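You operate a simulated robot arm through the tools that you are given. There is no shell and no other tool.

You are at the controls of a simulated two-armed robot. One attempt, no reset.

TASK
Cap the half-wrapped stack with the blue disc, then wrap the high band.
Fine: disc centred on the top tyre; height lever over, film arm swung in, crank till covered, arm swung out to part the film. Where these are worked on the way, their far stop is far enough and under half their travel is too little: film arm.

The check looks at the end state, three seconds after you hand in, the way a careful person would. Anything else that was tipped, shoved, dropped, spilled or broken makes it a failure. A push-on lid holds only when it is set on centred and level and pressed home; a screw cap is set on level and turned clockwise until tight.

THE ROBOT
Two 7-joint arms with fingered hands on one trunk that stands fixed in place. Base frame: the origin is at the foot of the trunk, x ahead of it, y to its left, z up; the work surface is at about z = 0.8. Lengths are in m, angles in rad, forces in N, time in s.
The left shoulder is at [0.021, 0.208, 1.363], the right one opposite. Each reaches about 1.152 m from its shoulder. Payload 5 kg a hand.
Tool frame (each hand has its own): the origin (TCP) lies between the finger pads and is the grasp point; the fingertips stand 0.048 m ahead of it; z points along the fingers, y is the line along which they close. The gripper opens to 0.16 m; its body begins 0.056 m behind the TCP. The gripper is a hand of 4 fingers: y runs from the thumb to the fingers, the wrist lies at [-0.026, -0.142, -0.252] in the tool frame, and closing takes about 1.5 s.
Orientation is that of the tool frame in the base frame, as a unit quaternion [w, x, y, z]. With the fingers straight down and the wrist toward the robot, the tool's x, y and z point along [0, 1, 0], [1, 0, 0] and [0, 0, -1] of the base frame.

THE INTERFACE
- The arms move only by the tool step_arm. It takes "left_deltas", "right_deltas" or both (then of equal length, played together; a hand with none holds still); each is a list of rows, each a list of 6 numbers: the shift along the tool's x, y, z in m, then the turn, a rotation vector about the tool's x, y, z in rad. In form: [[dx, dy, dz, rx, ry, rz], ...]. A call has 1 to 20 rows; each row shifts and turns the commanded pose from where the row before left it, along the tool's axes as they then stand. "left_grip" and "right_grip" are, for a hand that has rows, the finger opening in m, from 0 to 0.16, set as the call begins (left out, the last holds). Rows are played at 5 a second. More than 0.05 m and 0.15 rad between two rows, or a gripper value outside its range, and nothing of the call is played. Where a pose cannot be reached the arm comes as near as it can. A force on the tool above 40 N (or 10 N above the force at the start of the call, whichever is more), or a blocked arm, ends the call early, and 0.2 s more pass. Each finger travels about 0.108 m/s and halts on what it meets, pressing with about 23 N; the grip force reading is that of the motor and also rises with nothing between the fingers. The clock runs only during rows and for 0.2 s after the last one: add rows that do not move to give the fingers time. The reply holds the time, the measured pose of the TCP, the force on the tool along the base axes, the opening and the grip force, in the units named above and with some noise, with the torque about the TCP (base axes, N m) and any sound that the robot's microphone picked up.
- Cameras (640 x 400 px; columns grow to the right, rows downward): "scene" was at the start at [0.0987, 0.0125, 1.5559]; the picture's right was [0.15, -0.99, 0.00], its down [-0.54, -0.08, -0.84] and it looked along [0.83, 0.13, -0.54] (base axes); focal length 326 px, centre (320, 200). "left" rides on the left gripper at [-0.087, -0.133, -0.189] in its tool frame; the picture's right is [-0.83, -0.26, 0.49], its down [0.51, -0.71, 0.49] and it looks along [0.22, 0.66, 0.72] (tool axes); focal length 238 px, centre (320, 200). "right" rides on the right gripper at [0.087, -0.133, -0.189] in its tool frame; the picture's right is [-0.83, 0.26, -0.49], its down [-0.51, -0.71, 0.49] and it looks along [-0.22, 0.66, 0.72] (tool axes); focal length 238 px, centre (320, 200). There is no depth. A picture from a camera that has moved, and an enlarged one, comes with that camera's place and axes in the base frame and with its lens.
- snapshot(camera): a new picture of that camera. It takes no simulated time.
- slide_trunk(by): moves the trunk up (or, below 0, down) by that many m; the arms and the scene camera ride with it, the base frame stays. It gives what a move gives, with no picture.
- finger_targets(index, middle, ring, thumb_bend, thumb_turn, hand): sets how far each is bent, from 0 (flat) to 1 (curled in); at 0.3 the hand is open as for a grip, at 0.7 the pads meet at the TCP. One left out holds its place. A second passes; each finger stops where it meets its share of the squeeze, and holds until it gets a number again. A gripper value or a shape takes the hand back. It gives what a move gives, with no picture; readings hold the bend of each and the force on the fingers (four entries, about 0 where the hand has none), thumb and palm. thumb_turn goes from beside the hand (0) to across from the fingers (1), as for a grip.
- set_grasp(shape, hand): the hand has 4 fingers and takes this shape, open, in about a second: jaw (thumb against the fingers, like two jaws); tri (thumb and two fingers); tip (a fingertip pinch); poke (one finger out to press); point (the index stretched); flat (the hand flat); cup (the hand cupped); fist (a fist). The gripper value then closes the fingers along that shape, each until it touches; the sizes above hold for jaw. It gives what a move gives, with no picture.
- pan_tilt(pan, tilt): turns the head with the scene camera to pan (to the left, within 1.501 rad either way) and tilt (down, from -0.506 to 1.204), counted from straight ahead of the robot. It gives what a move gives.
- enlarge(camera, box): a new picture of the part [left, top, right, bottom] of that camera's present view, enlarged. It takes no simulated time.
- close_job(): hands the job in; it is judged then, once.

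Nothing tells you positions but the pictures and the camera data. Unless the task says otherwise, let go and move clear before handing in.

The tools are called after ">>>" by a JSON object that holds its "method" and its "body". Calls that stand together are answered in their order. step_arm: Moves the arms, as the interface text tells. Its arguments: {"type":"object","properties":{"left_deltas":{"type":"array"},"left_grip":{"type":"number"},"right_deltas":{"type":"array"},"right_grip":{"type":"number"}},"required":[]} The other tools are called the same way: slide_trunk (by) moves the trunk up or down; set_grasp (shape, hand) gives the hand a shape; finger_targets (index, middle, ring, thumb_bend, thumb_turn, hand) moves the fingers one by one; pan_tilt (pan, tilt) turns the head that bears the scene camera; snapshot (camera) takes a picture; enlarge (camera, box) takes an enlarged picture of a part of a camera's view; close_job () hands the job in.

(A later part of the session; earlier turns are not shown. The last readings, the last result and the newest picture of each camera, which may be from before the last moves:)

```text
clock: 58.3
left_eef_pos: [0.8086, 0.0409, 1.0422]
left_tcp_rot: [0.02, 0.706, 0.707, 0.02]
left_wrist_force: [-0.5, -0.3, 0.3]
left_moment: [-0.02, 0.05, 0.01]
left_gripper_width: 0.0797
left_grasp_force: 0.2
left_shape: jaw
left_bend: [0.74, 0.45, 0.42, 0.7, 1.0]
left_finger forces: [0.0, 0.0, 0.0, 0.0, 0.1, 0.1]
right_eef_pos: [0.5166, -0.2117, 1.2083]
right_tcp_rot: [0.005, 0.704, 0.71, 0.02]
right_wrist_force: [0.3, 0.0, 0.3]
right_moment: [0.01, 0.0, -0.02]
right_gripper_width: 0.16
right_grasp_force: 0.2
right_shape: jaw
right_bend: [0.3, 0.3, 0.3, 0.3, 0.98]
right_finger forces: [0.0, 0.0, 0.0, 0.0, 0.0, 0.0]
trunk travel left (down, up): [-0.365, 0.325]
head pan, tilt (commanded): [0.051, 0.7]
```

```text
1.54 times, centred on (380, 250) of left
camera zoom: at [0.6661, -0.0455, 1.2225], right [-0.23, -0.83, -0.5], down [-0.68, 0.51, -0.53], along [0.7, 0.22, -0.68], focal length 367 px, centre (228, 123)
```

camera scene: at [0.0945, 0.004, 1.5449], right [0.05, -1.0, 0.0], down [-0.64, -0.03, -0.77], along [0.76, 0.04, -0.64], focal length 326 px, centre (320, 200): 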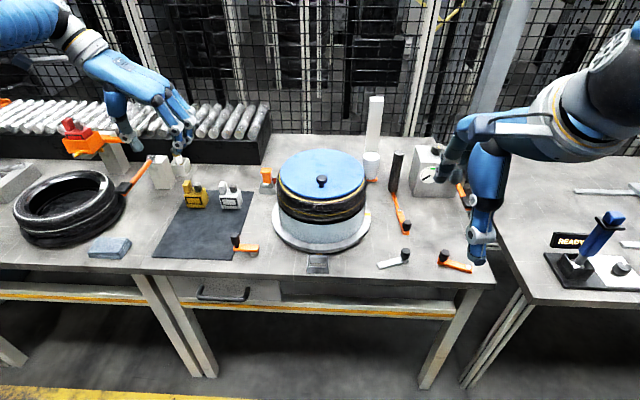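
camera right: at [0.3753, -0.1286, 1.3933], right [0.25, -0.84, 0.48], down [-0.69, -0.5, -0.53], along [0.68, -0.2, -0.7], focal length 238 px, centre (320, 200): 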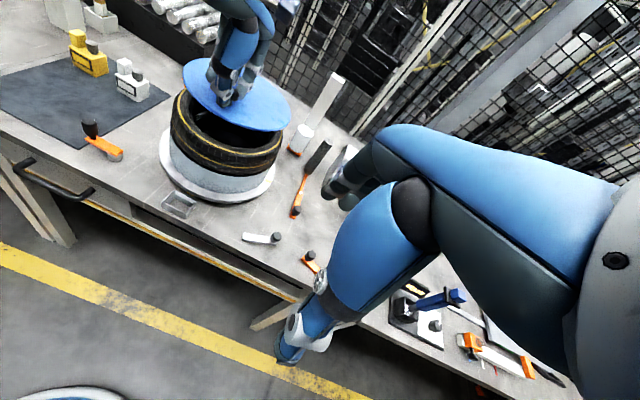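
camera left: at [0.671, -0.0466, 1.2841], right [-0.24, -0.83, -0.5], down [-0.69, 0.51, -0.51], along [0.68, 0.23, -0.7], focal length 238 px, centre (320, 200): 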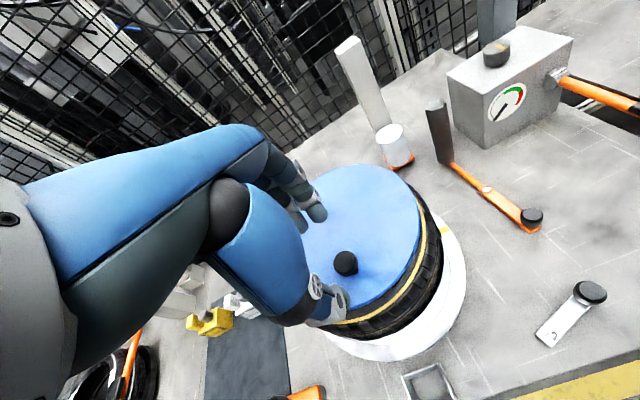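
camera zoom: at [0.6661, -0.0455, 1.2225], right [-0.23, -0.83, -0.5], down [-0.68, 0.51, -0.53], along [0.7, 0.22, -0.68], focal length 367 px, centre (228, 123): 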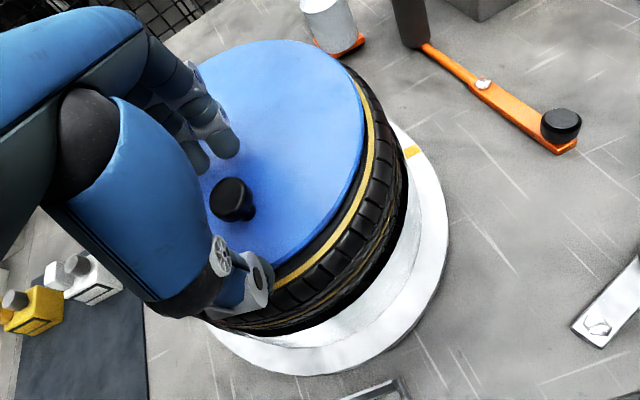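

I close on the knob, slide the disc back 10 mm, and release.

>>> {"method": "step_arm", "body": {"left_deltas": [[-0.001, 0, 0, 0, 0, 0], [0, 0, 0, 0, 0, 0], [0, 0, 0, 0, 0, 0], [0, 0, 0, 0, 0, 0], [0, 0, 0, 0, 0, 0], [0, 0, 0, 0, 0, 0], [0, 0, 0, 0, 0, 0], [0, 0, 0, 0, 0, 0]], "left_grip": 0.0}}

>>> {"method": "step_arm", "body": {"left_deltas": [[0, 0, -0.002, 0, 0, 0], [0, -0.005, 0, 0, 0, 0], [0, -0.0055, 0, 0, 0, 0], [0, 0, 0, 0, 0, 0], [0, 0, 0.002, 0, 0, 0], [0, 0, 0, 0, 0, 0]]}}

>>> {"method": "enlarge", "body": {"camera": "scene", "box": [260, 130, 380, 210]}}

```text
clock: 60.1
left_eef_pos: [0.8091, 0.0392, 1.0418]
left_tcp_rot: [0.021, 0.707, 0.707, 0.021]
left_wrist_force: [-0.3, 0.2, -1.0]
left_moment: [-0.04, -0.02, 0.03]
left_gripper_width: 0.021
left_grasp_force: 22.8
left_shape: jaw
left_bend: [0.73, 0.66, 0.67, 0.74, 1.0]
left_finger forces: [12.3, 4.9, 0.1, 0.0, 19.2, 0.1]
right_eef_pos: [0.5149, -0.2107, 1.2089]
right_tcp_rot: [0.004, 0.704, 0.71, 0.02]
right_wrist_force: [0.2, 0.6, 0.7]
right_moment: [0.0, -0.03, 0.04]
right_gripper_width: 0.1601
right_grasp_force: 0.1
right_shape: jaw
right_bend: [0.3, 0.3, 0.3, 0.3, 0.98]
right_finger forces: [0.0, 0.1, 0.0, 0.0, 0.0, 0.0]
trunk travel left (down, up): [-0.365, 0.325]
head pan, tilt (commanded): [0.051, 0.7]
```

```text
clock: 61.5
left_eef_pos: [0.7985, 0.0393, 1.0407]
left_tcp_rot: [0.021, 0.707, 0.707, 0.022]
left_wrist_force: [-0.7, 0.3, -0.1]
left_moment: [0.01, -0.06, -0.02]
left_gripper_width: 0.021
left_grasp_force: 23.5
left_shape: jaw
left_bend: [0.73, 0.66, 0.67, 0.74, 1.0]
left_finger forces: [12.9, 5.6, 0.0, 0.0, 20.0, 0.1]
right_eef_pos: [0.5153, -0.21, 1.2091]
right_tcp_rot: [0.006, 0.704, 0.71, 0.02]
right_wrist_force: [0.5, 0.1, 0.1]
right_moment: [0.04, 0.01, 0.01]
right_gripper_width: 0.1598
right_grasp_force: 0.0
right_shape: jaw
right_bend: [0.3, 0.3, 0.3, 0.3, 0.98]
right_finger forces: [0.0, 0.0, 0.1, 0.0, 0.0, 0.0]
trunk travel left (down, up): [-0.365, 0.325]
head pan, tilt (commanded): [0.051, 0.7]
```

```text
5.00 times, centred on (320, 170) of scene
camera zoom: at [0.0953, 0.0025, 1.5448], right [0.05, -1.0, 0.0], down [-0.64, -0.03, -0.76], along [0.76, 0.04, -0.64], focal length 1630 px, centre (320, 350)
```

zoom: 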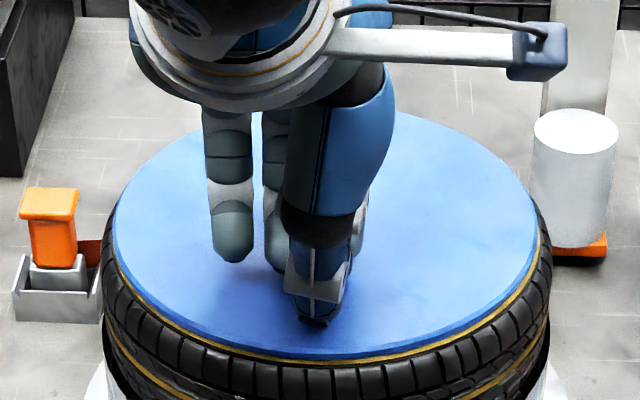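

The margin at the front is now thin and even. I release, back off and check from the side again.

>>> {"method": "step_arm", "body": {"left_deltas": [[0, 0, 0, 0, 0, 0], [0, 0, 0, 0, 0, 0], [0, 0, 0, 0, 0, 0], [0, 0, 0, 0, 0, 0], [0, 0, 0, 0, 0, 0]], "left_grip": 0.08}}

>>> {"method": "step_arm", "body": {"left_deltas": [[0, 0, -0.02, 0, 0, 0], [0, 0, -0.03, 0, 0, 0], [0, 0, -0.03, 0, 0, 0], [0, 0, -0.03, 0.06, 0, 0], [0.04, 0, 0, 0, 0, 0], [0.04, 0, 0, 0, 0, 0], [0.04, 0, 0, 0, 0, 0], [0.04, 0, 0, 0, 0, 0], [0.04, 0, 0, 0, 0, 0], [0.04, 0, 0, 0, 0, 0], [0.04, 0, 0, 0, 0, 0], [0.04, 0, 0, 0, 0, 0], [0.04, 0, 0, 0, 0, 0], [0.04, 0, 0, 0, 0, 0], [0, 0, 0, 0, 0, 0]]}}

>>> {"method": "step_arm", "body": {"left_deltas": [[0, 0, 0, 0, 0, 0.14], [0, 0, 0, 0, 0, 0.14], [0, 0, 0, 0, 0, 0.14], [0, 0, 0, 0, 0, 0.14], [0, 0, 0, 0, 0, 0.14], [0, 0, 0, 0, 0, 0.14], [0, 0, 0, 0, 0, 0.14], [0.025, 0.017, 0, 0, 0, 0], [0.025, 0.017, 0, 0, 0, 0], [0, 0, 0, 0, 0, 0]]}}

>>> {"method": "enlarge", "body": {"camera": "left", "box": [300, 50, 500, 200]}}

>>> {"method": "enlarge", "body": {"camera": "left", "box": [410, 45, 480, 105]}}

>>> {"method": "enlarge", "body": {"camera": "scene", "box": [260, 130, 380, 210]}}

```text
clock: 62.7
left_eef_pos: [0.7987, 0.04, 1.041]
left_tcp_rot: [0.021, 0.707, 0.707, 0.021]
left_wrist_force: [0.0, -0.8, 0.3]
left_moment: [0.01, 0.0, 0.0]
left_gripper_width: 0.0794
left_grasp_force: 0.1
left_shape: jaw
left_bend: [0.74, 0.45, 0.42, 0.7, 1.0]
left_finger forces: [0.1, 0.0, 0.0, 0.0, 0.0, 0.0]
right_eef_pos: [0.5156, -0.2113, 1.2087]
right_tcp_rot: [0.005, 0.704, 0.71, 0.02]
right_wrist_force: [0.6, -0.2, 0.4]
right_moment: [0.02, -0.01, -0.01]
right_gripper_width: 0.1598
right_grasp_force: 0.1
right_shape: jaw
right_bend: [0.3, 0.3, 0.3, 0.3, 0.98]
right_finger forces: [0.1, 0.0, 0.1, 0.0, 0.1, 0.0]
trunk travel left (down, up): [-0.365, 0.325]
head pan, tilt (commanded): [0.051, 0.7]
```

```text
clock: 65.9
left_eef_pos: [0.7917, 0.4383, 1.1496]
left_tcp_rot: [-0.001, 0.707, 0.707, 0.001]
left_wrist_force: [0.0, -1.5, 0.4]
left_moment: [0.14, 0.02, 0.01]
left_gripper_width: 0.0799
left_grasp_force: 0.2
left_shape: jaw
left_bend: [0.74, 0.45, 0.42, 0.7, 1.0]
left_finger forces: [0.1, 0.0, 0.1, 0.1, 0.0, 0.0]
right_eef_pos: [0.515, -0.2117, 1.209]
right_tcp_rot: [0.004, 0.703, 0.71, 0.02]
right_wrist_force: [-0.3, -0.5, 0.3]
right_moment: [0.09, 0.0, 0.0]
right_gripper_width: 0.1598
right_grasp_force: 0.1
right_shape: jaw
right_bend: [0.3, 0.3, 0.3, 0.3, 0.98]
right_finger forces: [0.0, 0.0, 0.0, 0.0, 0.0, 0.1]
trunk travel left (down, up): [-0.365, 0.325]
head pan, tilt (commanded): [0.051, 0.7]
```

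```text
clock: 68.1
left_eef_pos: [0.8512, 0.4407, 1.1515]
left_tcp_rot: [0.001, 0.957, 0.291, 0.0]
left_wrist_force: [-1.3, 0.1, 1.0]
left_moment: [-0.02, -0.06, 0.02]
left_gripper_width: 0.0798
left_grasp_force: 0.1
left_shape: jaw
left_bend: [0.74, 0.45, 0.42, 0.7, 1.0]
left_finger forces: [0.0, 0.1, 0.1, 0.1, 0.1, 0.0]
right_eef_pos: [0.5145, -0.2099, 1.2103]
right_tcp_rot: [0.006, 0.703, 0.711, 0.021]
right_wrist_force: [-1.4, 1.1, 0.9]
right_moment: [0.01, -0.05, -0.02]
right_gripper_width: 0.1597
right_grasp_force: 0.0
right_shape: jaw
right_bend: [0.3, 0.3, 0.3, 0.3, 0.98]
right_finger forces: [0.0, 0.0, 0.0, 0.0, 0.1, 0.0]
trunk travel left (down, up): [-0.365, 0.325]
head pan, tilt (commanded): [0.051, 0.7]
```

```text
2.67 times, centred on (400, 125) of left
camera zoom: at [0.7068, 0.5035, 1.3399], right [-0.84, -0.25, -0.49], down [0.03, 0.87, -0.49], along [0.55, -0.42, -0.72], focal length 636 px, centre (107, 400)
```

zoom: 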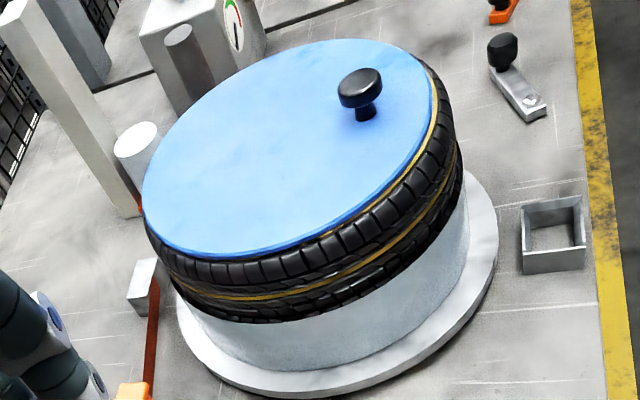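

```text
6.67 times, centred on (445, 75) of left
camera zoom: at [0.7068, 0.5035, 1.3399], right [-0.84, -0.25, -0.49], down [0.03, 0.87, -0.49], along [0.55, -0.42, -0.72], focal length 1589 px, centre (-513, 1033)
```

zoom: 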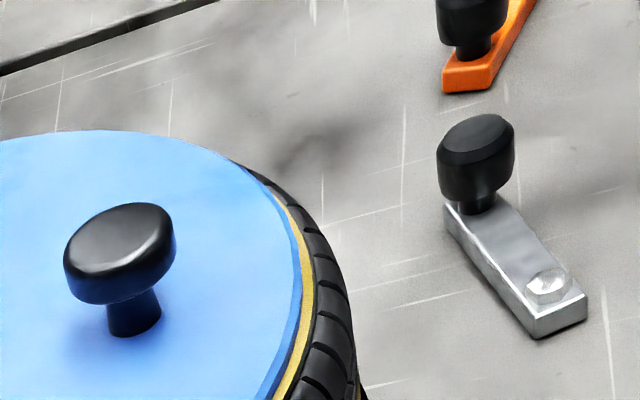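

```text
5.00 times, centred on (320, 170) of scene
camera zoom: at [0.094, 0.0037, 1.5449], right [0.05, -1.0, 0.0], down [-0.64, -0.03, -0.77], along [0.76, 0.04, -0.64], focal length 1630 px, centre (320, 350)
```

zoom: 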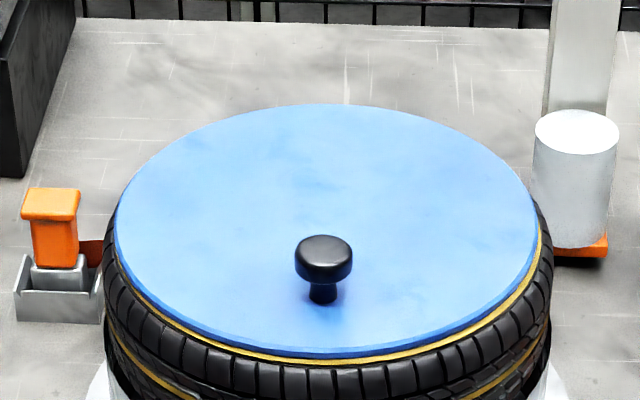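

The thin yellow margin is now even all around, so the disc is centred. Next is the height lever; I locate the two candidate levers and film arm knobs precisely from both cameras.

>>> {"method": "enlarge", "body": {"camera": "left", "box": [440, 15, 520, 75]}}

>>> {"method": "enlarge", "body": {"camera": "scene", "box": [360, 200, 490, 285]}}

>>> {"method": "enlarge", "body": {"camera": "scene", "box": [350, 130, 430, 240]}}

```text
6.67 times, centred on (480, 45) of left
camera zoom: at [0.7068, 0.5035, 1.3399], right [-0.84, -0.25, -0.49], down [0.03, 0.87, -0.49], along [0.55, -0.42, -0.72], focal length 1589 px, centre (-747, 1233)
```

zoom: 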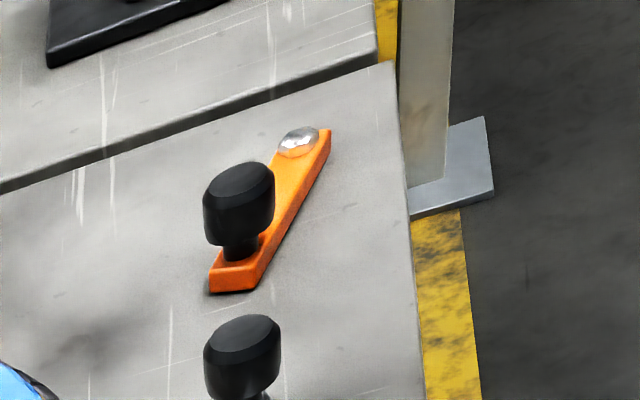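

```text
4.71 times, centred on (425, 242) of scene
camera zoom: at [0.094, 0.0037, 1.5449], right [0.05, -1.0, 0.0], down [-0.64, -0.03, -0.77], along [0.76, 0.04, -0.64], focal length 1534 px, centre (-174, 0)
```

zoom: 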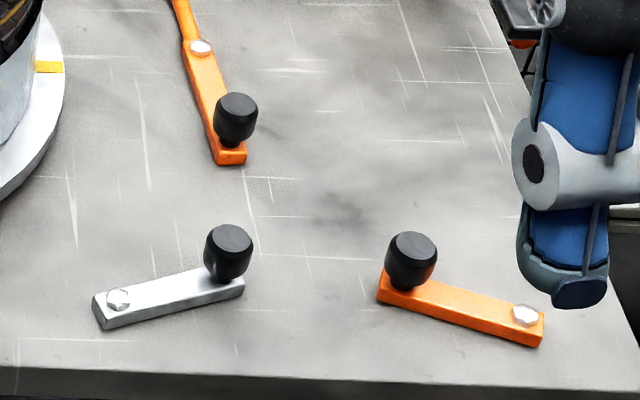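

```text
3.64 times, centred on (390, 185) of scene
camera zoom: at [0.094, 0.0037, 1.5449], right [0.05, -1.0, 0.0], down [-0.64, -0.03, -0.77], along [0.76, 0.04, -0.64], focal length 1186 px, centre (66, 254)
```

zoom: 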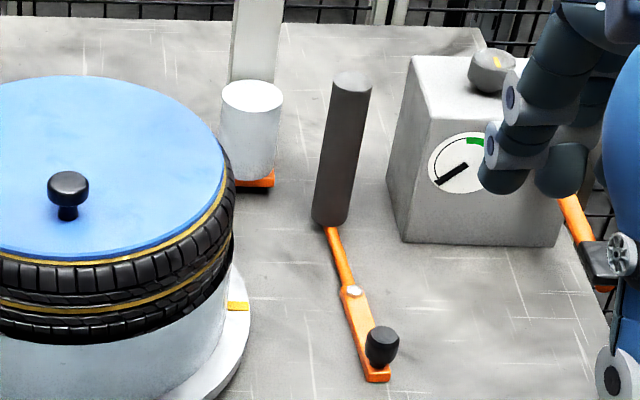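

The two levers are mirror twins: orange pivots at (0.691, −0.382) with knob at (0.717, −0.315), silver pivots at (0.691, −0.141). Orange marks the wrapper's working parts, so I take the orange one first and watch the film roll; the right hand goes above its knob.

>>> {"method": "step_arm", "body": {"right_deltas": [[-0.0131, 0.0252, 0.02, 0, 0, 0], [-0.0131, 0.0252, 0.032, 0, 0, 0], [-0.0131, 0.0252, 0.032, 0, 0, 0], [-0.0131, 0.0252, 0.032, 0, 0, 0], [-0.0131, 0.0252, 0.032, 0, 0, 0], [-0.0131, 0.0252, 0.032, 0, 0, 0], [-0.0131, 0.0252, 0.032, 0, 0, 0], [-0.0131, 0.0252, 0.032, 0, 0, 0], [0, 0, 0, 0.035, -0.021, 0.0085], [0, 0, 0, 0, 0, 0]], "right_grip": 0.08}}

>>> {"method": "snapshot", "body": {"camera": "right"}}

>>> {"method": "snapshot", "body": {"camera": "scene"}}

```text
clock: 70.3
left_eef_pos: [0.8534, 0.439, 1.1496]
left_tcp_rot: [0.0, 0.957, 0.291, 0.0]
left_wrist_force: [0.5, 0.0, 0.8]
left_moment: [0.08, 0.03, -0.02]
left_gripper_width: 0.0797
left_grasp_force: 0.0
left_shape: jaw
left_bend: [0.74, 0.45, 0.42, 0.7, 1.0]
left_finger forces: [0.1, 0.1, 0.0, 0.0, 0.0, 0.1]
right_eef_pos: [0.697, -0.3242, 0.9565]
right_tcp_rot: [-0.006, 0.71, 0.704, -0.02]
right_wrist_force: [0.0, 0.2, 0.0]
right_moment: [0.05, 0.01, 0.01]
right_gripper_width: 0.0803
right_grasp_force: 0.1
right_shape: jaw
right_bend: [0.74, 0.45, 0.42, 0.69, 1.0]
right_finger forces: [0.1, 0.0, 0.1, 0.1, 0.1, 0.1]
trunk travel left (down, up): [-0.365, 0.325]
head pan, tilt (commanded): [0.051, 0.7]
```

```text
taken
camera right: at [0.5731, -0.231, 1.1482], right [0.27, -0.83, 0.49], down [-0.73, -0.51, -0.45], along [0.63, -0.24, -0.74], focal length 238 px, centre (320, 200)
```

right: 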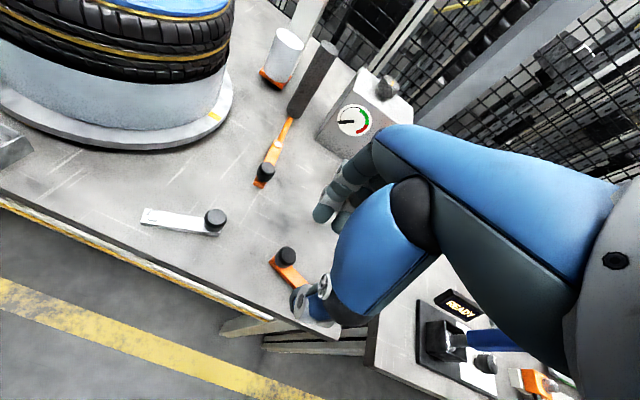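

```text
taken
camera scene: at [0.0961, 0.0022, 1.5448], right [0.05, -1.0, 0.0], down [-0.64, -0.03, -0.76], along [0.76, 0.04, -0.64], focal length 326 px, centre (320, 200)
```

scene: 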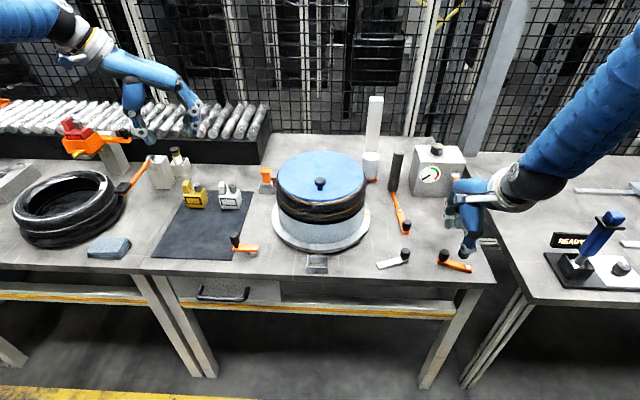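

The orientation correction was not needed, so I undo it and shift onto the knob.

>>> {"method": "step_arm", "body": {"right_deltas": [[0, 0, 0, -0.035, 0.021, -0.0085], [0.008, 0.0195, 0.01, 0, 0, 0], [0, 0, 0, 0, 0, 0]]}}

>>> {"method": "enlarge", "body": {"camera": "right", "box": [200, 150, 420, 350]}}

>>> {"method": "enlarge", "body": {"camera": "scene", "box": [400, 160, 510, 290]}}

```text
clock: 71.1
left_eef_pos: [0.852, 0.4399, 1.1518]
left_tcp_rot: [0.0, 0.957, 0.291, -0.001]
left_wrist_force: [-0.9, -0.5, 0.8]
left_moment: [0.07, -0.07, 0.04]
left_gripper_width: 0.0797
left_grasp_force: 0.0
left_shape: jaw
left_bend: [0.74, 0.45, 0.42, 0.7, 1.0]
left_finger forces: [0.0, 0.0, 0.1, 0.0, 0.1, 0.1]
right_eef_pos: [0.7174, -0.3151, 0.9512]
right_tcp_rot: [0.0, 0.707, 0.707, 0.0]
right_wrist_force: [-0.4, -1.5, 0.1]
right_moment: [0.05, -0.04, -0.01]
right_gripper_width: 0.0805
right_grasp_force: 0.0
right_shape: jaw
right_bend: [0.74, 0.45, 0.42, 0.69, 1.0]
right_finger forces: [0.0, 0.0, 0.1, 0.0, 0.0, 0.0]
trunk travel left (down, up): [-0.365, 0.325]
head pan, tilt (commanded): [0.051, 0.7]
```

```text
2.00 times, centred on (310, 250) of right
camera zoom: at [0.5839, -0.2281, 1.138], right [0.26, -0.83, 0.49], down [-0.71, -0.51, -0.49], along [0.66, -0.22, -0.72], focal length 477 px, centre (340, 100)
```

zoom: 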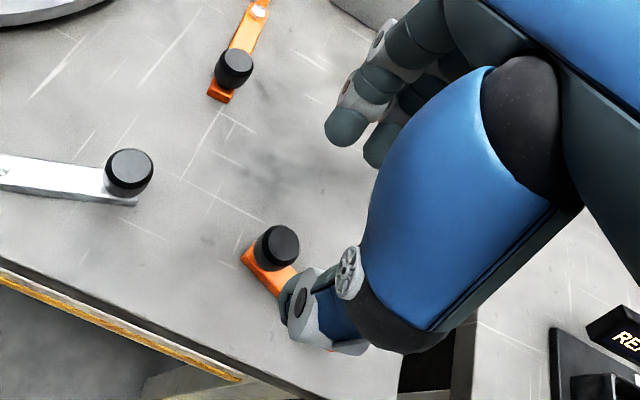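

```text
3.08 times, centred on (455, 225) of scene
camera zoom: at [0.0942, 0.0024, 1.5449], right [0.05, -1.0, 0.0], down [-0.64, -0.03, -0.77], along [0.76, 0.04, -0.64], focal length 1003 px, centre (-95, 123)
```

zoom: 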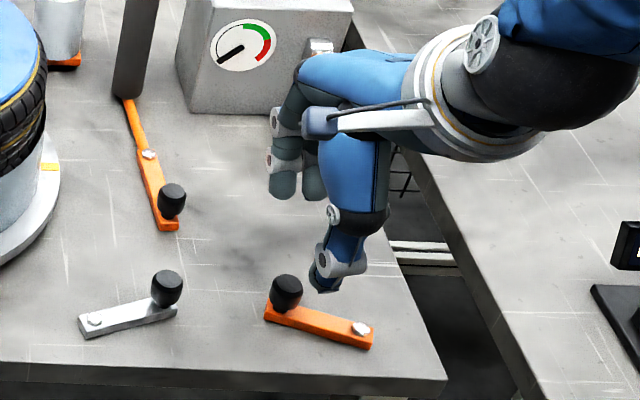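

The knob lies exactly on the hand's axis. I lower and close on it.

>>> {"method": "step_arm", "body": {"right_deltas": [[0, 0, 0.025, 0, 0, 0], [0, 0, 0.025, 0, 0, 0], [0, 0, 0.02, 0, 0, 0], [0, 0, 0.011, 0, 0, 0], [0, 0, 0, 0, 0, 0]]}}

>>> {"method": "enlarge", "body": {"camera": "scene", "box": [410, 180, 500, 290]}}

>>> {"method": "enlarge", "body": {"camera": "left", "box": [440, 5, 520, 65]}}

```text
clock: 72.3
left_eef_pos: [0.8537, 0.4407, 1.1504]
left_tcp_rot: [0.0, 0.957, 0.291, 0.0]
left_wrist_force: [-0.4, 0.3, 0.2]
left_moment: [-0.02, 0.01, -0.04]
left_gripper_width: 0.0797
left_grasp_force: 0.0
left_shape: jaw
left_bend: [0.74, 0.45, 0.42, 0.7, 1.0]
left_finger forces: [0.1, 0.0, 0.0, 0.0, 0.1, 0.0]
right_eef_pos: [0.7175, -0.3147, 0.8677]
right_tcp_rot: [0.0, 0.707, 0.707, 0.0]
right_wrist_force: [-0.3, -0.4, -0.3]
right_moment: [-0.04, 0.0, -0.02]
right_gripper_width: 0.0806
right_grasp_force: 0.0
right_shape: jaw
right_bend: [0.74, 0.45, 0.42, 0.69, 1.0]
right_finger forces: [0.0, 0.0, 0.0, 0.0, 0.1, 0.0]
trunk travel left (down, up): [-0.365, 0.325]
head pan, tilt (commanded): [0.051, 0.7]
```

```text
3.64 times, centred on (455, 235) of scene
camera zoom: at [0.0956, 0.0034, 1.5448], right [0.05, -1.0, 0.0], down [-0.64, -0.03, -0.76], along [0.76, 0.04, -0.64], focal length 1186 px, centre (-171, 73)
```

zoom: 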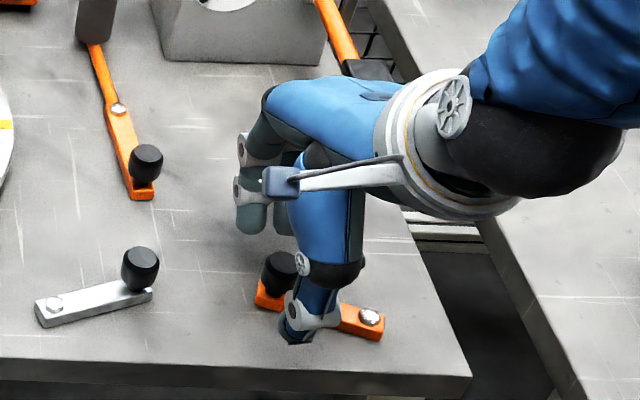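

```text
6.67 times, centred on (480, 35) of left
camera zoom: at [0.7081, 0.5031, 1.339], right [-0.84, -0.25, -0.49], down [0.02, 0.87, -0.49], along [0.55, -0.42, -0.72], focal length 1589 px, centre (-747, 1300)
```

zoom: 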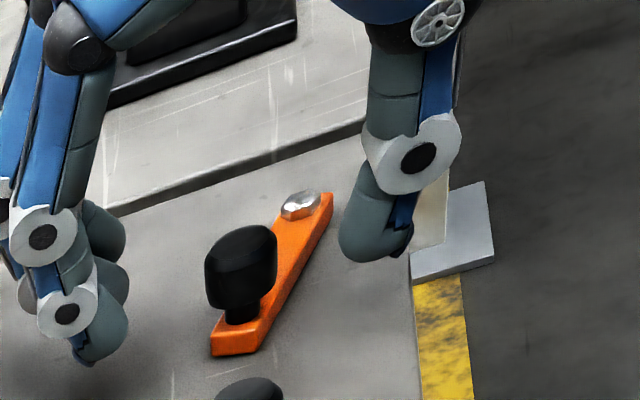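

>>> {"method": "step_arm", "body": {"right_deltas": [[0, 0, 0, 0, 0, 0], [0, 0, 0, 0, 0, 0], [0, 0, 0, 0, 0, 0], [0, 0, 0, 0, 0, 0], [0, 0, 0, 0, 0, 0], [0, 0, 0, 0, 0, 0], [0, 0, 0, 0, 0, 0]], "right_grip": 0.0}}

>>> {"method": "enlarge", "body": {"camera": "scene", "box": [410, 180, 500, 290]}}

>>> {"method": "enlarge", "body": {"camera": "left", "box": [440, 5, 520, 65]}}

```text
clock: 73.9
left_eef_pos: [0.8529, 0.4402, 1.1508]
left_tcp_rot: [0.0, 0.957, 0.292, 0.0]
left_wrist_force: [0.0, 0.1, 0.4]
left_moment: [0.03, -0.02, 0.0]
left_gripper_width: 0.0797
left_grasp_force: 0.0
left_shape: jaw
left_bend: [0.74, 0.45, 0.42, 0.7, 1.0]
left_finger forces: [0.0, 0.1, 0.1, 0.0, 0.0, 0.0]
right_eef_pos: [0.7184, -0.315, 0.8677]
right_tcp_rot: [-0.001, 0.707, 0.707, 0.0]
right_wrist_force: [-2.2, -0.7, -3.6]
right_moment: [0.03, 0.02, -0.04]
right_gripper_width: 0.0164
right_grasp_force: 23.2
right_shape: jaw
right_bend: [0.71, 0.7, 0.7, 0.74, 1.0]
right_finger forces: [11.7, 4.8, 0.0, 0.0, 20.2, 0.1]
trunk travel left (down, up): [-0.365, 0.325]
head pan, tilt (commanded): [0.051, 0.7]
```

```text
3.64 times, centred on (455, 235) of scene
camera zoom: at [0.0956, 0.0031, 1.5448], right [0.05, -1.0, 0.0], down [-0.64, -0.03, -0.76], along [0.76, 0.04, -0.64], focal length 1186 px, centre (-171, 73)
```

zoom: 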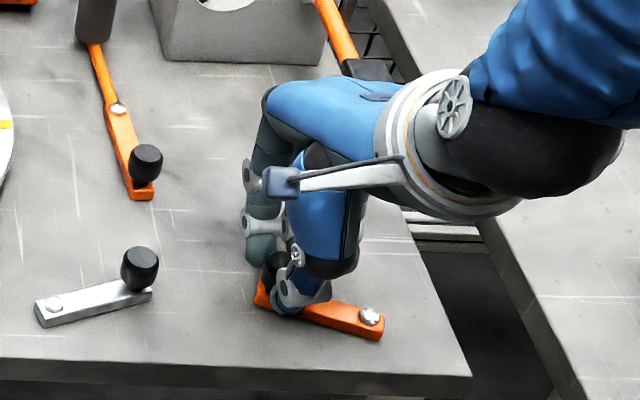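

```text
6.67 times, centred on (480, 35) of left
camera zoom: at [0.7081, 0.5028, 1.3391], right [-0.84, -0.25, -0.49], down [0.02, 0.87, -0.49], along [0.55, -0.42, -0.72], focal length 1589 px, centre (-747, 1300)
```

zoom: 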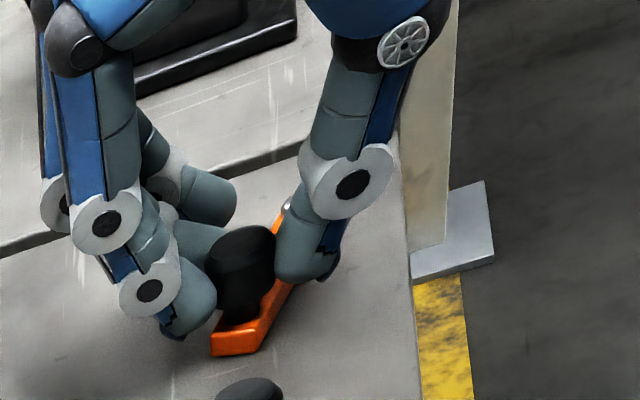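

The knob is gripped firmly. I swing it a first third of the way towards the far side, turning about the bolt, and watch force and roll.

>>> {"method": "step_arm", "body": {"right_deltas": [[-0.0045, 0.0095, 0, 0, 0, 0], [-0.0072, 0.0103, 0, 0, 0, 0], [-0.0089, 0.0089, 0, 0, 0, 0], [0, 0, 0, 0, 0, 0]]}}

>>> {"method": "snapshot", "body": {"camera": "scene"}}

>>> {"method": "enlarge", "body": {"camera": "scene", "box": [340, 90, 500, 290]}}

```text
clock: 74.9
left_eef_pos: [0.8527, 0.4406, 1.151]
left_tcp_rot: [0.001, 0.957, 0.291, 0.0]
left_wrist_force: [0.3, -0.6, 0.3]
left_moment: [-0.02, 0.02, -0.02]
left_gripper_width: 0.0797
left_grasp_force: 0.0
left_shape: jaw
left_bend: [0.74, 0.45, 0.42, 0.7, 1.0]
left_finger forces: [0.1, 0.0, 0.0, 0.0, 0.1, 0.1]
right_eef_pos: [0.7455, -0.3361, 0.8699]
right_tcp_rot: [0.0, 0.707, 0.707, -0.001]
right_wrist_force: [-7.8, 1.9, -6.6]
right_moment: [0.03, 0.21, -0.27]
right_gripper_width: 0.0158
right_grasp_force: 22.9
right_shape: jaw
right_bend: [0.71, 0.7, 0.7, 0.74, 0.99]
right_finger forces: [11.2, 5.1, 0.0, 0.0, 22.4, 0.0]
trunk travel left (down, up): [-0.365, 0.325]
head pan, tilt (commanded): [0.051, 0.7]
```

```text
taken
camera scene: at [0.0957, 0.0034, 1.5447], right [0.05, -1.0, 0.0], down [-0.64, -0.03, -0.76], along [0.76, 0.04, -0.64], focal length 326 px, centre (320, 200)
```

scene: 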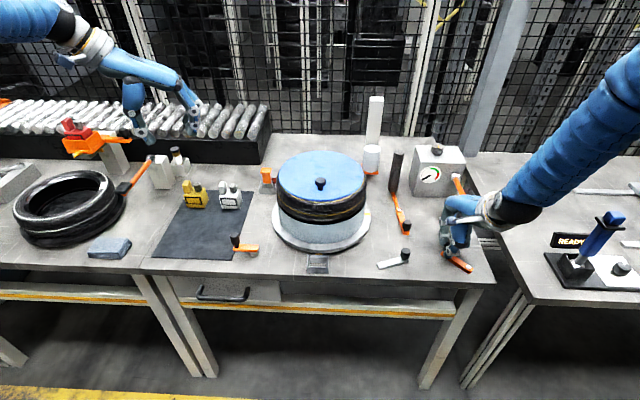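

```text
2.00 times, centred on (420, 190) of scene
camera zoom: at [0.0957, 0.0034, 1.5447], right [0.05, -1.0, 0.0], down [-0.64, -0.03, -0.76], along [0.76, 0.04, -0.64], focal length 652 px, centre (120, 220)
```

zoom: 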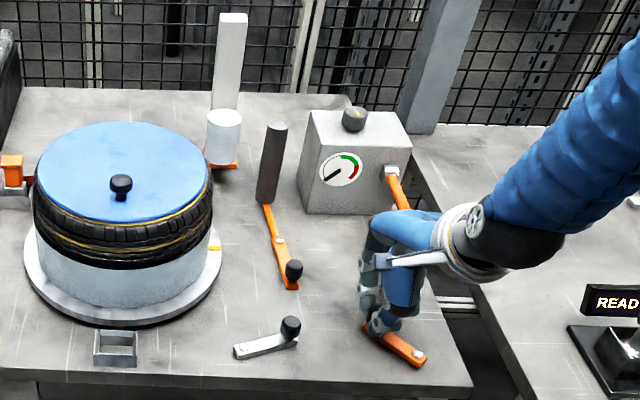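

The film roll has risen along the mast as the lever moved, so the orange lever is the height lever. I carry on swinging it over.

>>> {"method": "step_arm", "body": {"right_deltas": [[-0.0103, 0.0072, -0.002, 0, 0, 0], [-0.0114, 0.0053, -0.001, 0, 0, 0], [-0.0121, 0.0032, 0, 0, 0, 0], [-0.0125, 0.0011, 0, 0, 0, 0], [0, 0, 0, 0, 0, 0]]}}

>>> {"method": "enlarge", "body": {"camera": "scene", "box": [340, 90, 500, 290]}}

```text
clock: 76.1
left_eef_pos: [0.8571, 0.4361, 1.1514]
left_tcp_rot: [0.001, 0.957, 0.289, -0.001]
left_wrist_force: [-0.2, -1.8, 1.1]
left_moment: [0.23, 0.07, -0.05]
left_gripper_width: 0.0799
left_grasp_force: 0.1
left_shape: jaw
left_bend: [0.74, 0.45, 0.42, 0.7, 1.0]
left_finger forces: [0.0, 0.0, 0.1, 0.0, 0.1, 0.0]
right_eef_pos: [0.7616, -0.374, 0.8718]
right_tcp_rot: [-0.006, 0.706, 0.708, 0.001]
right_wrist_force: [1.4, 27.9, -4.0]
right_moment: [0.94, -0.26, -0.22]
right_gripper_width: 0.0148
right_grasp_force: 23.1
right_shape: jaw
right_bend: [0.71, 0.7, 0.7, 0.75, 0.97]
right_finger forces: [18.0, 1.8, 0.0, 0.0, 24.1, 0.0]
trunk travel left (down, up): [-0.365, 0.325]
head pan, tilt (commanded): [0.051, 0.7]
stopped in row 5 (right hand): the force on the tool passed its limit at 42 N (the readings are from after the stop); the commanded pose is now the measured one
```

```text
2.00 times, centred on (420, 190) of scene
camera zoom: at [0.0969, 0.0034, 1.5449], right [0.05, -1.0, 0.0], down [-0.64, -0.03, -0.76], along [0.76, 0.04, -0.65], focal length 652 px, centre (120, 220)
```

zoom: 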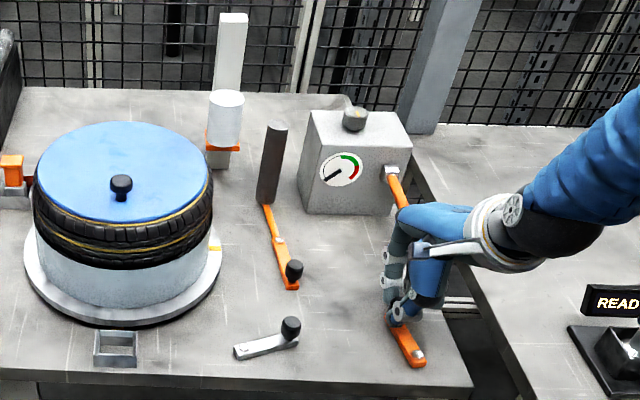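

The lever met firm resistance at about 60 degrees of travel, with the roll now up at the high band, so this is its far stop. I release and check that it stays.

>>> {"method": "step_arm", "body": {"right_deltas": [[0, 0, 0, 0, 0, 0], [0, 0, 0, 0, 0, 0], [0, 0, 0, 0, 0, 0], [0, 0, 0, 0, 0, 0], [0, 0, 0, 0, 0, 0]], "right_grip": 0.08}}

>>> {"method": "step_arm", "body": {"right_deltas": [[0, 0, -0.03, 0, 0, 0], [0, 0, -0.03, 0, 0, 0], [0, 0, -0.03, 0, 0, 0], [0, 0, -0.03, 0, 0, 0], [0, 0, 0, 0, 0, 0]]}}

>>> {"method": "enlarge", "body": {"camera": "scene", "box": [340, 90, 500, 290]}}

>>> {"method": "snapshot", "body": {"camera": "right"}}

>>> {"method": "snapshot", "body": {"camera": "left"}}

```text
clock: 76.6
left_eef_pos: [0.8517, 0.4358, 1.1537]
left_tcp_rot: [0.0, 0.957, 0.29, 0.001]
left_wrist_force: [0.2, -1.8, 0.6]
left_moment: [0.16, 0.01, -0.03]
left_gripper_width: 0.0797
left_grasp_force: 0.0
left_shape: jaw
left_bend: [0.74, 0.45, 0.42, 0.7, 1.0]
left_finger forces: [0.0, 0.0, 0.1, 0.0, 0.0, 0.0]
right_eef_pos: [0.7422, -0.3811, 0.8599]
right_tcp_rot: [-0.015, 0.706, 0.708, -0.011]
right_wrist_force: [-39.5, 2.3, 2.4]
right_moment: [0.09, -1.0, -0.34]
right_gripper_width: 0.0753
right_grasp_force: 0.1
right_shape: jaw
right_bend: [0.74, 0.51, 0.42, 0.69, 1.0]
right_finger forces: [0.0, 37.6, 0.0, 0.1, 6.0, 0.1]
trunk travel left (down, up): [-0.365, 0.325]
head pan, tilt (commanded): [0.051, 0.7]
stopped in row 2 (right hand): the force on the tool passed its limit at 50 N (the readings are from after the stop); the commanded pose is now the measured one
```

```text
clock: 77.0
left_eef_pos: [0.8502, 0.4472, 1.1514]
left_tcp_rot: [-0.001, 0.955, 0.295, 0.001]
left_wrist_force: [-2.3, 0.8, 0.7]
left_moment: [-0.13, -0.15, 0.03]
left_gripper_width: 0.0797
left_grasp_force: 0.1
left_shape: jaw
left_bend: [0.74, 0.45, 0.42, 0.7, 1.0]
left_finger forces: [0.1, 0.1, 0.0, 0.1, 0.1, 0.0]
right_eef_pos: [0.7379, -0.3768, 0.8686]
right_tcp_rot: [-0.023, 0.704, 0.709, -0.018]
right_wrist_force: [-20.2, -6.6, -11.5]
right_moment: [0.4, 0.35, -1.0]
right_gripper_width: 0.0761
right_grasp_force: 0.2
right_shape: jaw
right_bend: [0.74, 0.49, 0.42, 0.69, 1.0]
right_finger forces: [0.1, 22.1, 0.0, 0.0, 0.1, 0.1]
trunk travel left (down, up): [-0.365, 0.325]
head pan, tilt (commanded): [0.051, 0.7]
stopped in row 1 (right hand): the force on the tool passed its limit at 53 N (the readings are from after the stop); the commanded pose is now the measured one
```

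```text
2.00 times, centred on (420, 190) of scene
camera zoom: at [0.0935, 0.0024, 1.5449], right [0.05, -1.0, 0.0], down [-0.64, -0.03, -0.77], along [0.76, 0.04, -0.64], focal length 652 px, centre (120, 220)
```

zoom: 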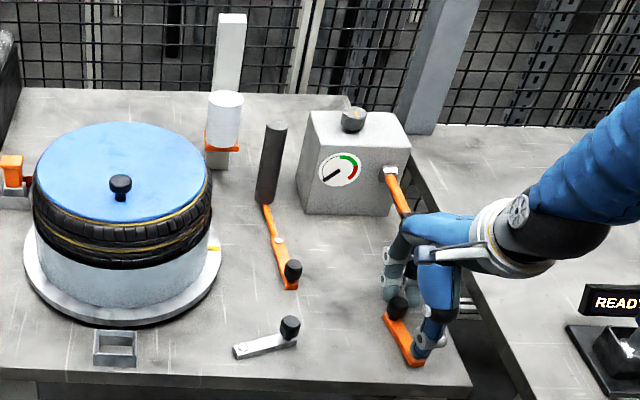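

```text
taken
camera right: at [0.6157, -0.292, 1.0646], right [0.29, -0.83, 0.47], down [-0.73, -0.51, -0.45], along [0.61, -0.21, -0.76], focal length 238 px, centre (320, 200)
```

right: 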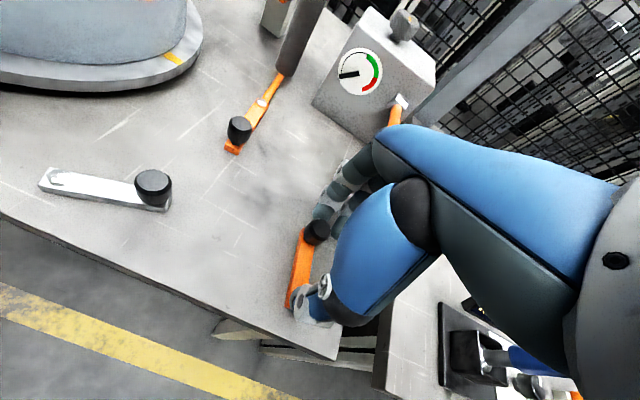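

```text
taken
camera left: at [0.7052, 0.5072, 1.3404], right [-0.83, -0.26, -0.49], down [0.02, 0.87, -0.49], along [0.55, -0.42, -0.72], focal length 238 px, centre (320, 200)
```

left: 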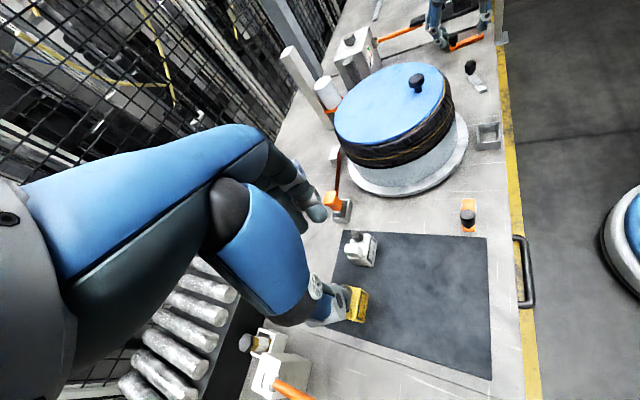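

Opening the fingers met a hard contact on the middle finger, probably against the pump handle of the gauge box behind. I stop and look closely before moving further.

>>> {"method": "enlarge", "body": {"camera": "scene", "box": [415, 160, 485, 280]}}

>>> {"method": "enlarge", "body": {"camera": "right", "box": [250, 60, 450, 340]}}

>>> {"method": "enlarge", "body": {"camera": "left", "box": [390, 0, 510, 70]}}

```text
3.33 times, centred on (450, 220) of scene
camera zoom: at [0.0935, 0.0024, 1.5449], right [0.05, -1.0, 0.0], down [-0.64, -0.03, -0.77], along [0.76, 0.04, -0.64], focal length 1087 px, centre (-113, 133)
```

zoom: 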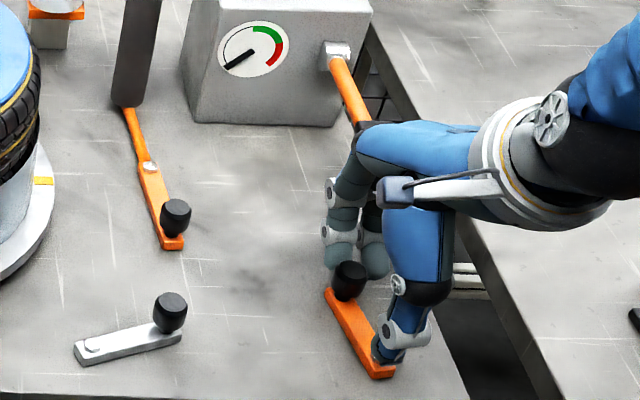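

```text
1.43 times, centred on (350, 200) of right
camera zoom: at [0.6157, -0.292, 1.0646], right [0.29, -0.83, 0.47], down [-0.73, -0.51, -0.45], along [0.61, -0.21, -0.76], focal length 340 px, centre (277, 200)
```

zoom: 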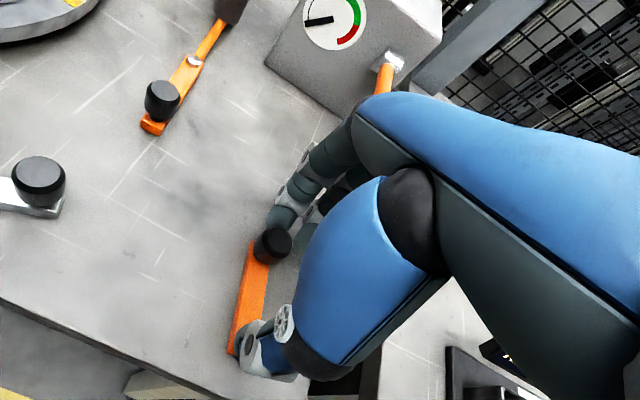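

```text
5.33 times, centred on (450, 35) of left
camera zoom: at [0.7052, 0.5072, 1.3404], right [-0.83, -0.26, -0.49], down [0.02, 0.87, -0.49], along [0.55, -0.42, -0.72], focal length 1271 px, centre (-373, 1080)
```

zoom: 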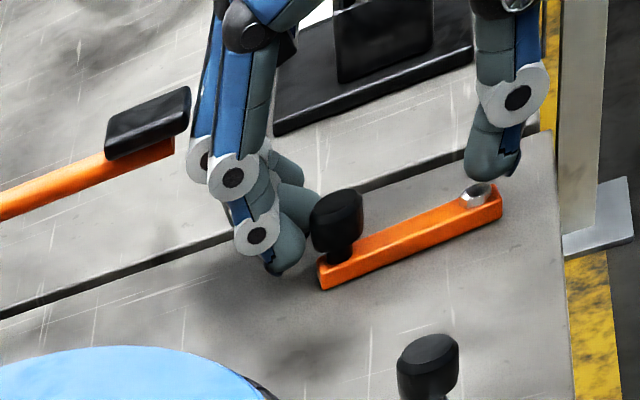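

The pump handle's grip end (about x 0.83, z 0.93) is right behind the fingers, and the middle finger's back presses on it. I draw the fingers in to take that pressure off before moving away.

>>> {"method": "finger_targets", "body": {"hand": "right", "middle": 0.62, "ring": 0.62}}

>>> {"method": "enlarge", "body": {"camera": "left", "box": [390, 0, 510, 70]}}

>>> {"method": "enlarge", "body": {"camera": "scene", "box": [415, 160, 485, 280]}}

```text
clock: 78.0
left_eef_pos: [0.8532, 0.4446, 1.1516]
left_tcp_rot: [-0.001, 0.956, 0.293, 0.0]
left_wrist_force: [0.6, -0.2, -0.1]
left_moment: [0.02, -0.03, 0.01]
left_gripper_width: 0.0799
left_grasp_force: 0.1
left_shape: jaw
left_bend: [0.74, 0.45, 0.42, 0.7, 1.0]
left_finger forces: [0.0, 0.1, 0.0, 0.0, 0.0, 0.0]
right_eef_pos: [0.7441, -0.3764, 0.8721]
right_tcp_rot: [-0.017, 0.705, 0.709, -0.016]
right_wrist_force: [-0.3, 0.0, 0.3]
right_moment: [-0.01, 0.01, 0.01]
right_gripper_width: 0.0915
right_grasp_force: 0.1
right_shape: fingers
right_bend: [0.74, 0.62, 0.62, 0.69, 1.0]
right_finger forces: [0.1, 0.1, 0.1, 0.0, 0.0, 0.0]
trunk travel left (down, up): [-0.365, 0.325]
head pan, tilt (commanded): [0.051, 0.7]
```

```text
5.33 times, centred on (450, 35) of left
camera zoom: at [0.7077, 0.5053, 1.3388], right [-0.84, -0.25, -0.49], down [0.02, 0.87, -0.49], along [0.55, -0.42, -0.72], focal length 1271 px, centre (-373, 1080)
```

zoom: 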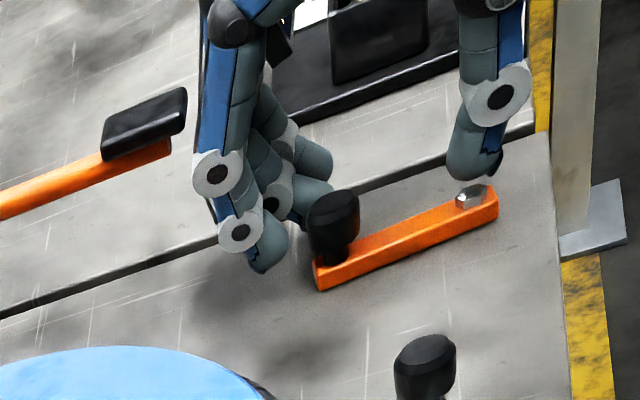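

```text
3.33 times, centred on (450, 220) of scene
camera zoom: at [0.0953, 0.003, 1.5448], right [0.05, -1.0, 0.0], down [-0.64, -0.03, -0.76], along [0.76, 0.04, -0.64], focal length 1087 px, centre (-113, 133)
```

zoom: 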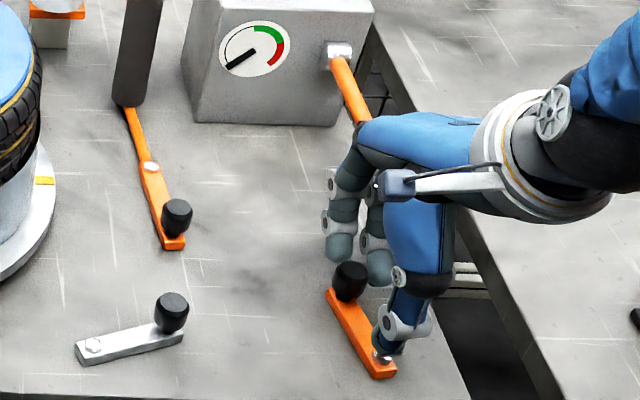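

The pressure is gone and the lever stayed over. I ease the hand back 12 mm and then lift in small steps away from the pump handle.

>>> {"method": "step_arm", "body": {"right_deltas": [[0, -0.006, 0, 0, 0, 0], [0, -0.006, 0, 0, 0, 0], [0, 0, -0.005, 0, 0, 0], [0, 0, -0.005, 0, 0, 0]]}}

>>> {"method": "enlarge", "body": {"camera": "left", "box": [390, 0, 510, 70]}}

```text
clock: 79.0
left_eef_pos: [0.8527, 0.4437, 1.1492]
left_tcp_rot: [0.0, 0.956, 0.293, -0.001]
left_wrist_force: [0.5, -0.4, -0.3]
left_moment: [0.01, -0.02, 0.02]
left_gripper_width: 0.0797
left_grasp_force: 0.0
left_shape: jaw
left_bend: [0.74, 0.45, 0.42, 0.7, 1.0]
left_finger forces: [0.0, 0.0, 0.1, 0.0, 0.0, 0.1]
right_eef_pos: [0.7307, -0.3778, 0.8853]
right_tcp_rot: [-0.018, 0.705, 0.709, -0.015]
right_wrist_force: [1.0, 0.2, -0.1]
right_moment: [0.02, -0.06, -0.01]
right_gripper_width: 0.093
right_grasp_force: 0.9
right_shape: fingers
right_bend: [0.74, 0.62, 0.62, 0.69, 1.0]
right_finger forces: [1.5, 0.1, 0.1, 0.0, 0.1, 0.0]
trunk travel left (down, up): [-0.365, 0.325]
head pan, tilt (commanded): [0.051, 0.7]
```

```text
5.33 times, centred on (450, 35) of left
camera zoom: at [0.708, 0.5053, 1.3387], right [-0.84, -0.25, -0.49], down [0.02, 0.87, -0.49], along [0.55, -0.42, -0.72], focal length 1271 px, centre (-373, 1080)
```

zoom: 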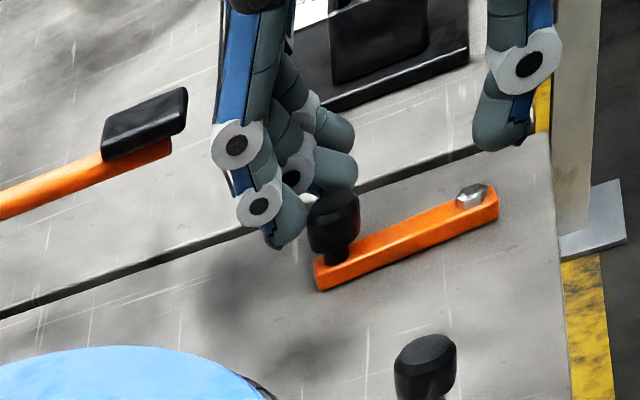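

There is now clear space to the pump handle. I lift the right hand up.

>>> {"method": "step_arm", "body": {"right_deltas": [[0, -0.002, -0.015, 0, 0, 0], [0, -0.002, -0.02, 0, 0, 0], [0, 0, -0.03, 0, 0, 0], [0, 0, -0.03, 0, 0, 0], [0, 0, -0.03, 0, 0, 0], [0, 0, 0, 0, 0, 0]]}}

>>> {"method": "snapshot", "body": {"camera": "scene"}}

>>> {"method": "enlarge", "body": {"camera": "left", "box": [390, 0, 510, 70]}}

>>> {"method": "enlarge", "body": {"camera": "scene", "box": [340, 90, 500, 290]}}

```text
clock: 80.4
left_eef_pos: [0.8534, 0.4428, 1.1499]
left_tcp_rot: [-0.001, 0.956, 0.293, -0.001]
left_wrist_force: [0.9, -0.5, -0.8]
left_moment: [0.04, 0.05, 0.04]
left_gripper_width: 0.0797
left_grasp_force: 0.1
left_shape: jaw
left_bend: [0.74, 0.45, 0.42, 0.7, 1.0]
left_finger forces: [0.0, 0.0, 0.1, 0.0, 0.1, 0.0]
right_eef_pos: [0.735, -0.3795, 1.0087]
right_tcp_rot: [-0.019, 0.705, 0.709, -0.016]
right_wrist_force: [-0.3, 0.1, -1.0]
right_moment: [0.02, 0.02, 0.03]
right_gripper_width: 0.092
right_grasp_force: 0.0
right_shape: fingers
right_bend: [0.74, 0.62, 0.62, 0.69, 1.0]
right_finger forces: [0.1, 0.1, 0.0, 0.1, 0.0, 0.1]
trunk travel left (down, up): [-0.365, 0.325]
head pan, tilt (commanded): [0.051, 0.7]
```

```text
taken
camera scene: at [0.0963, 0.0028, 1.5447], right [0.05, -1.0, 0.0], down [-0.64, -0.03, -0.76], along [0.76, 0.04, -0.64], focal length 326 px, centre (320, 200)
```

scene: 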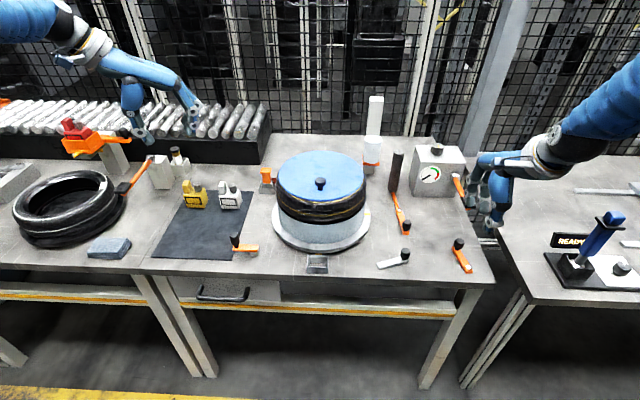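

```text
5.33 times, centred on (450, 35) of left
camera zoom: at [0.7087, 0.5049, 1.3383], right [-0.84, -0.25, -0.49], down [0.02, 0.87, -0.49], along [0.55, -0.42, -0.72], focal length 1271 px, centre (-373, 1080)
```

zoom: 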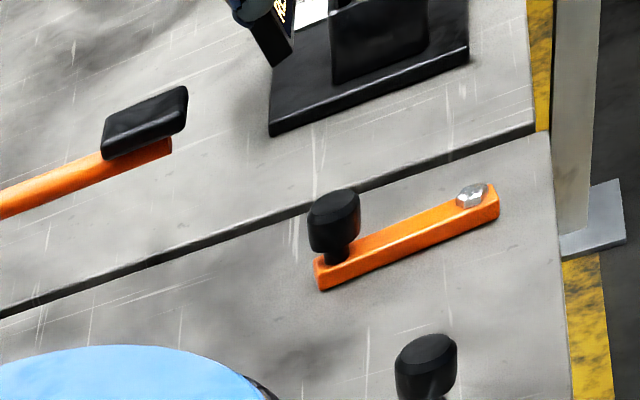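

```text
2.00 times, centred on (420, 190) of scene
camera zoom: at [0.0963, 0.0028, 1.5447], right [0.05, -1.0, 0.0], down [-0.64, -0.03, -0.76], along [0.76, 0.04, -0.64], focal length 652 px, centre (120, 220)
```

zoom: 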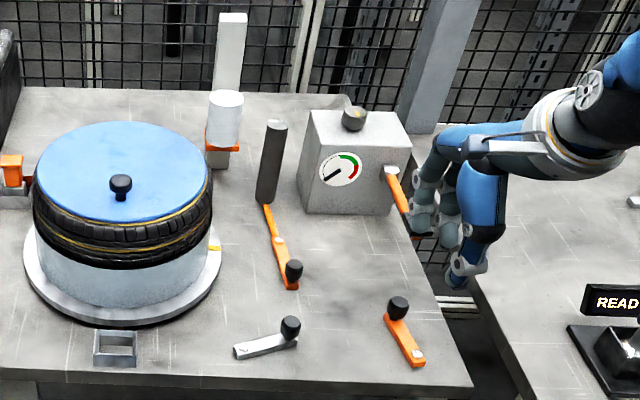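

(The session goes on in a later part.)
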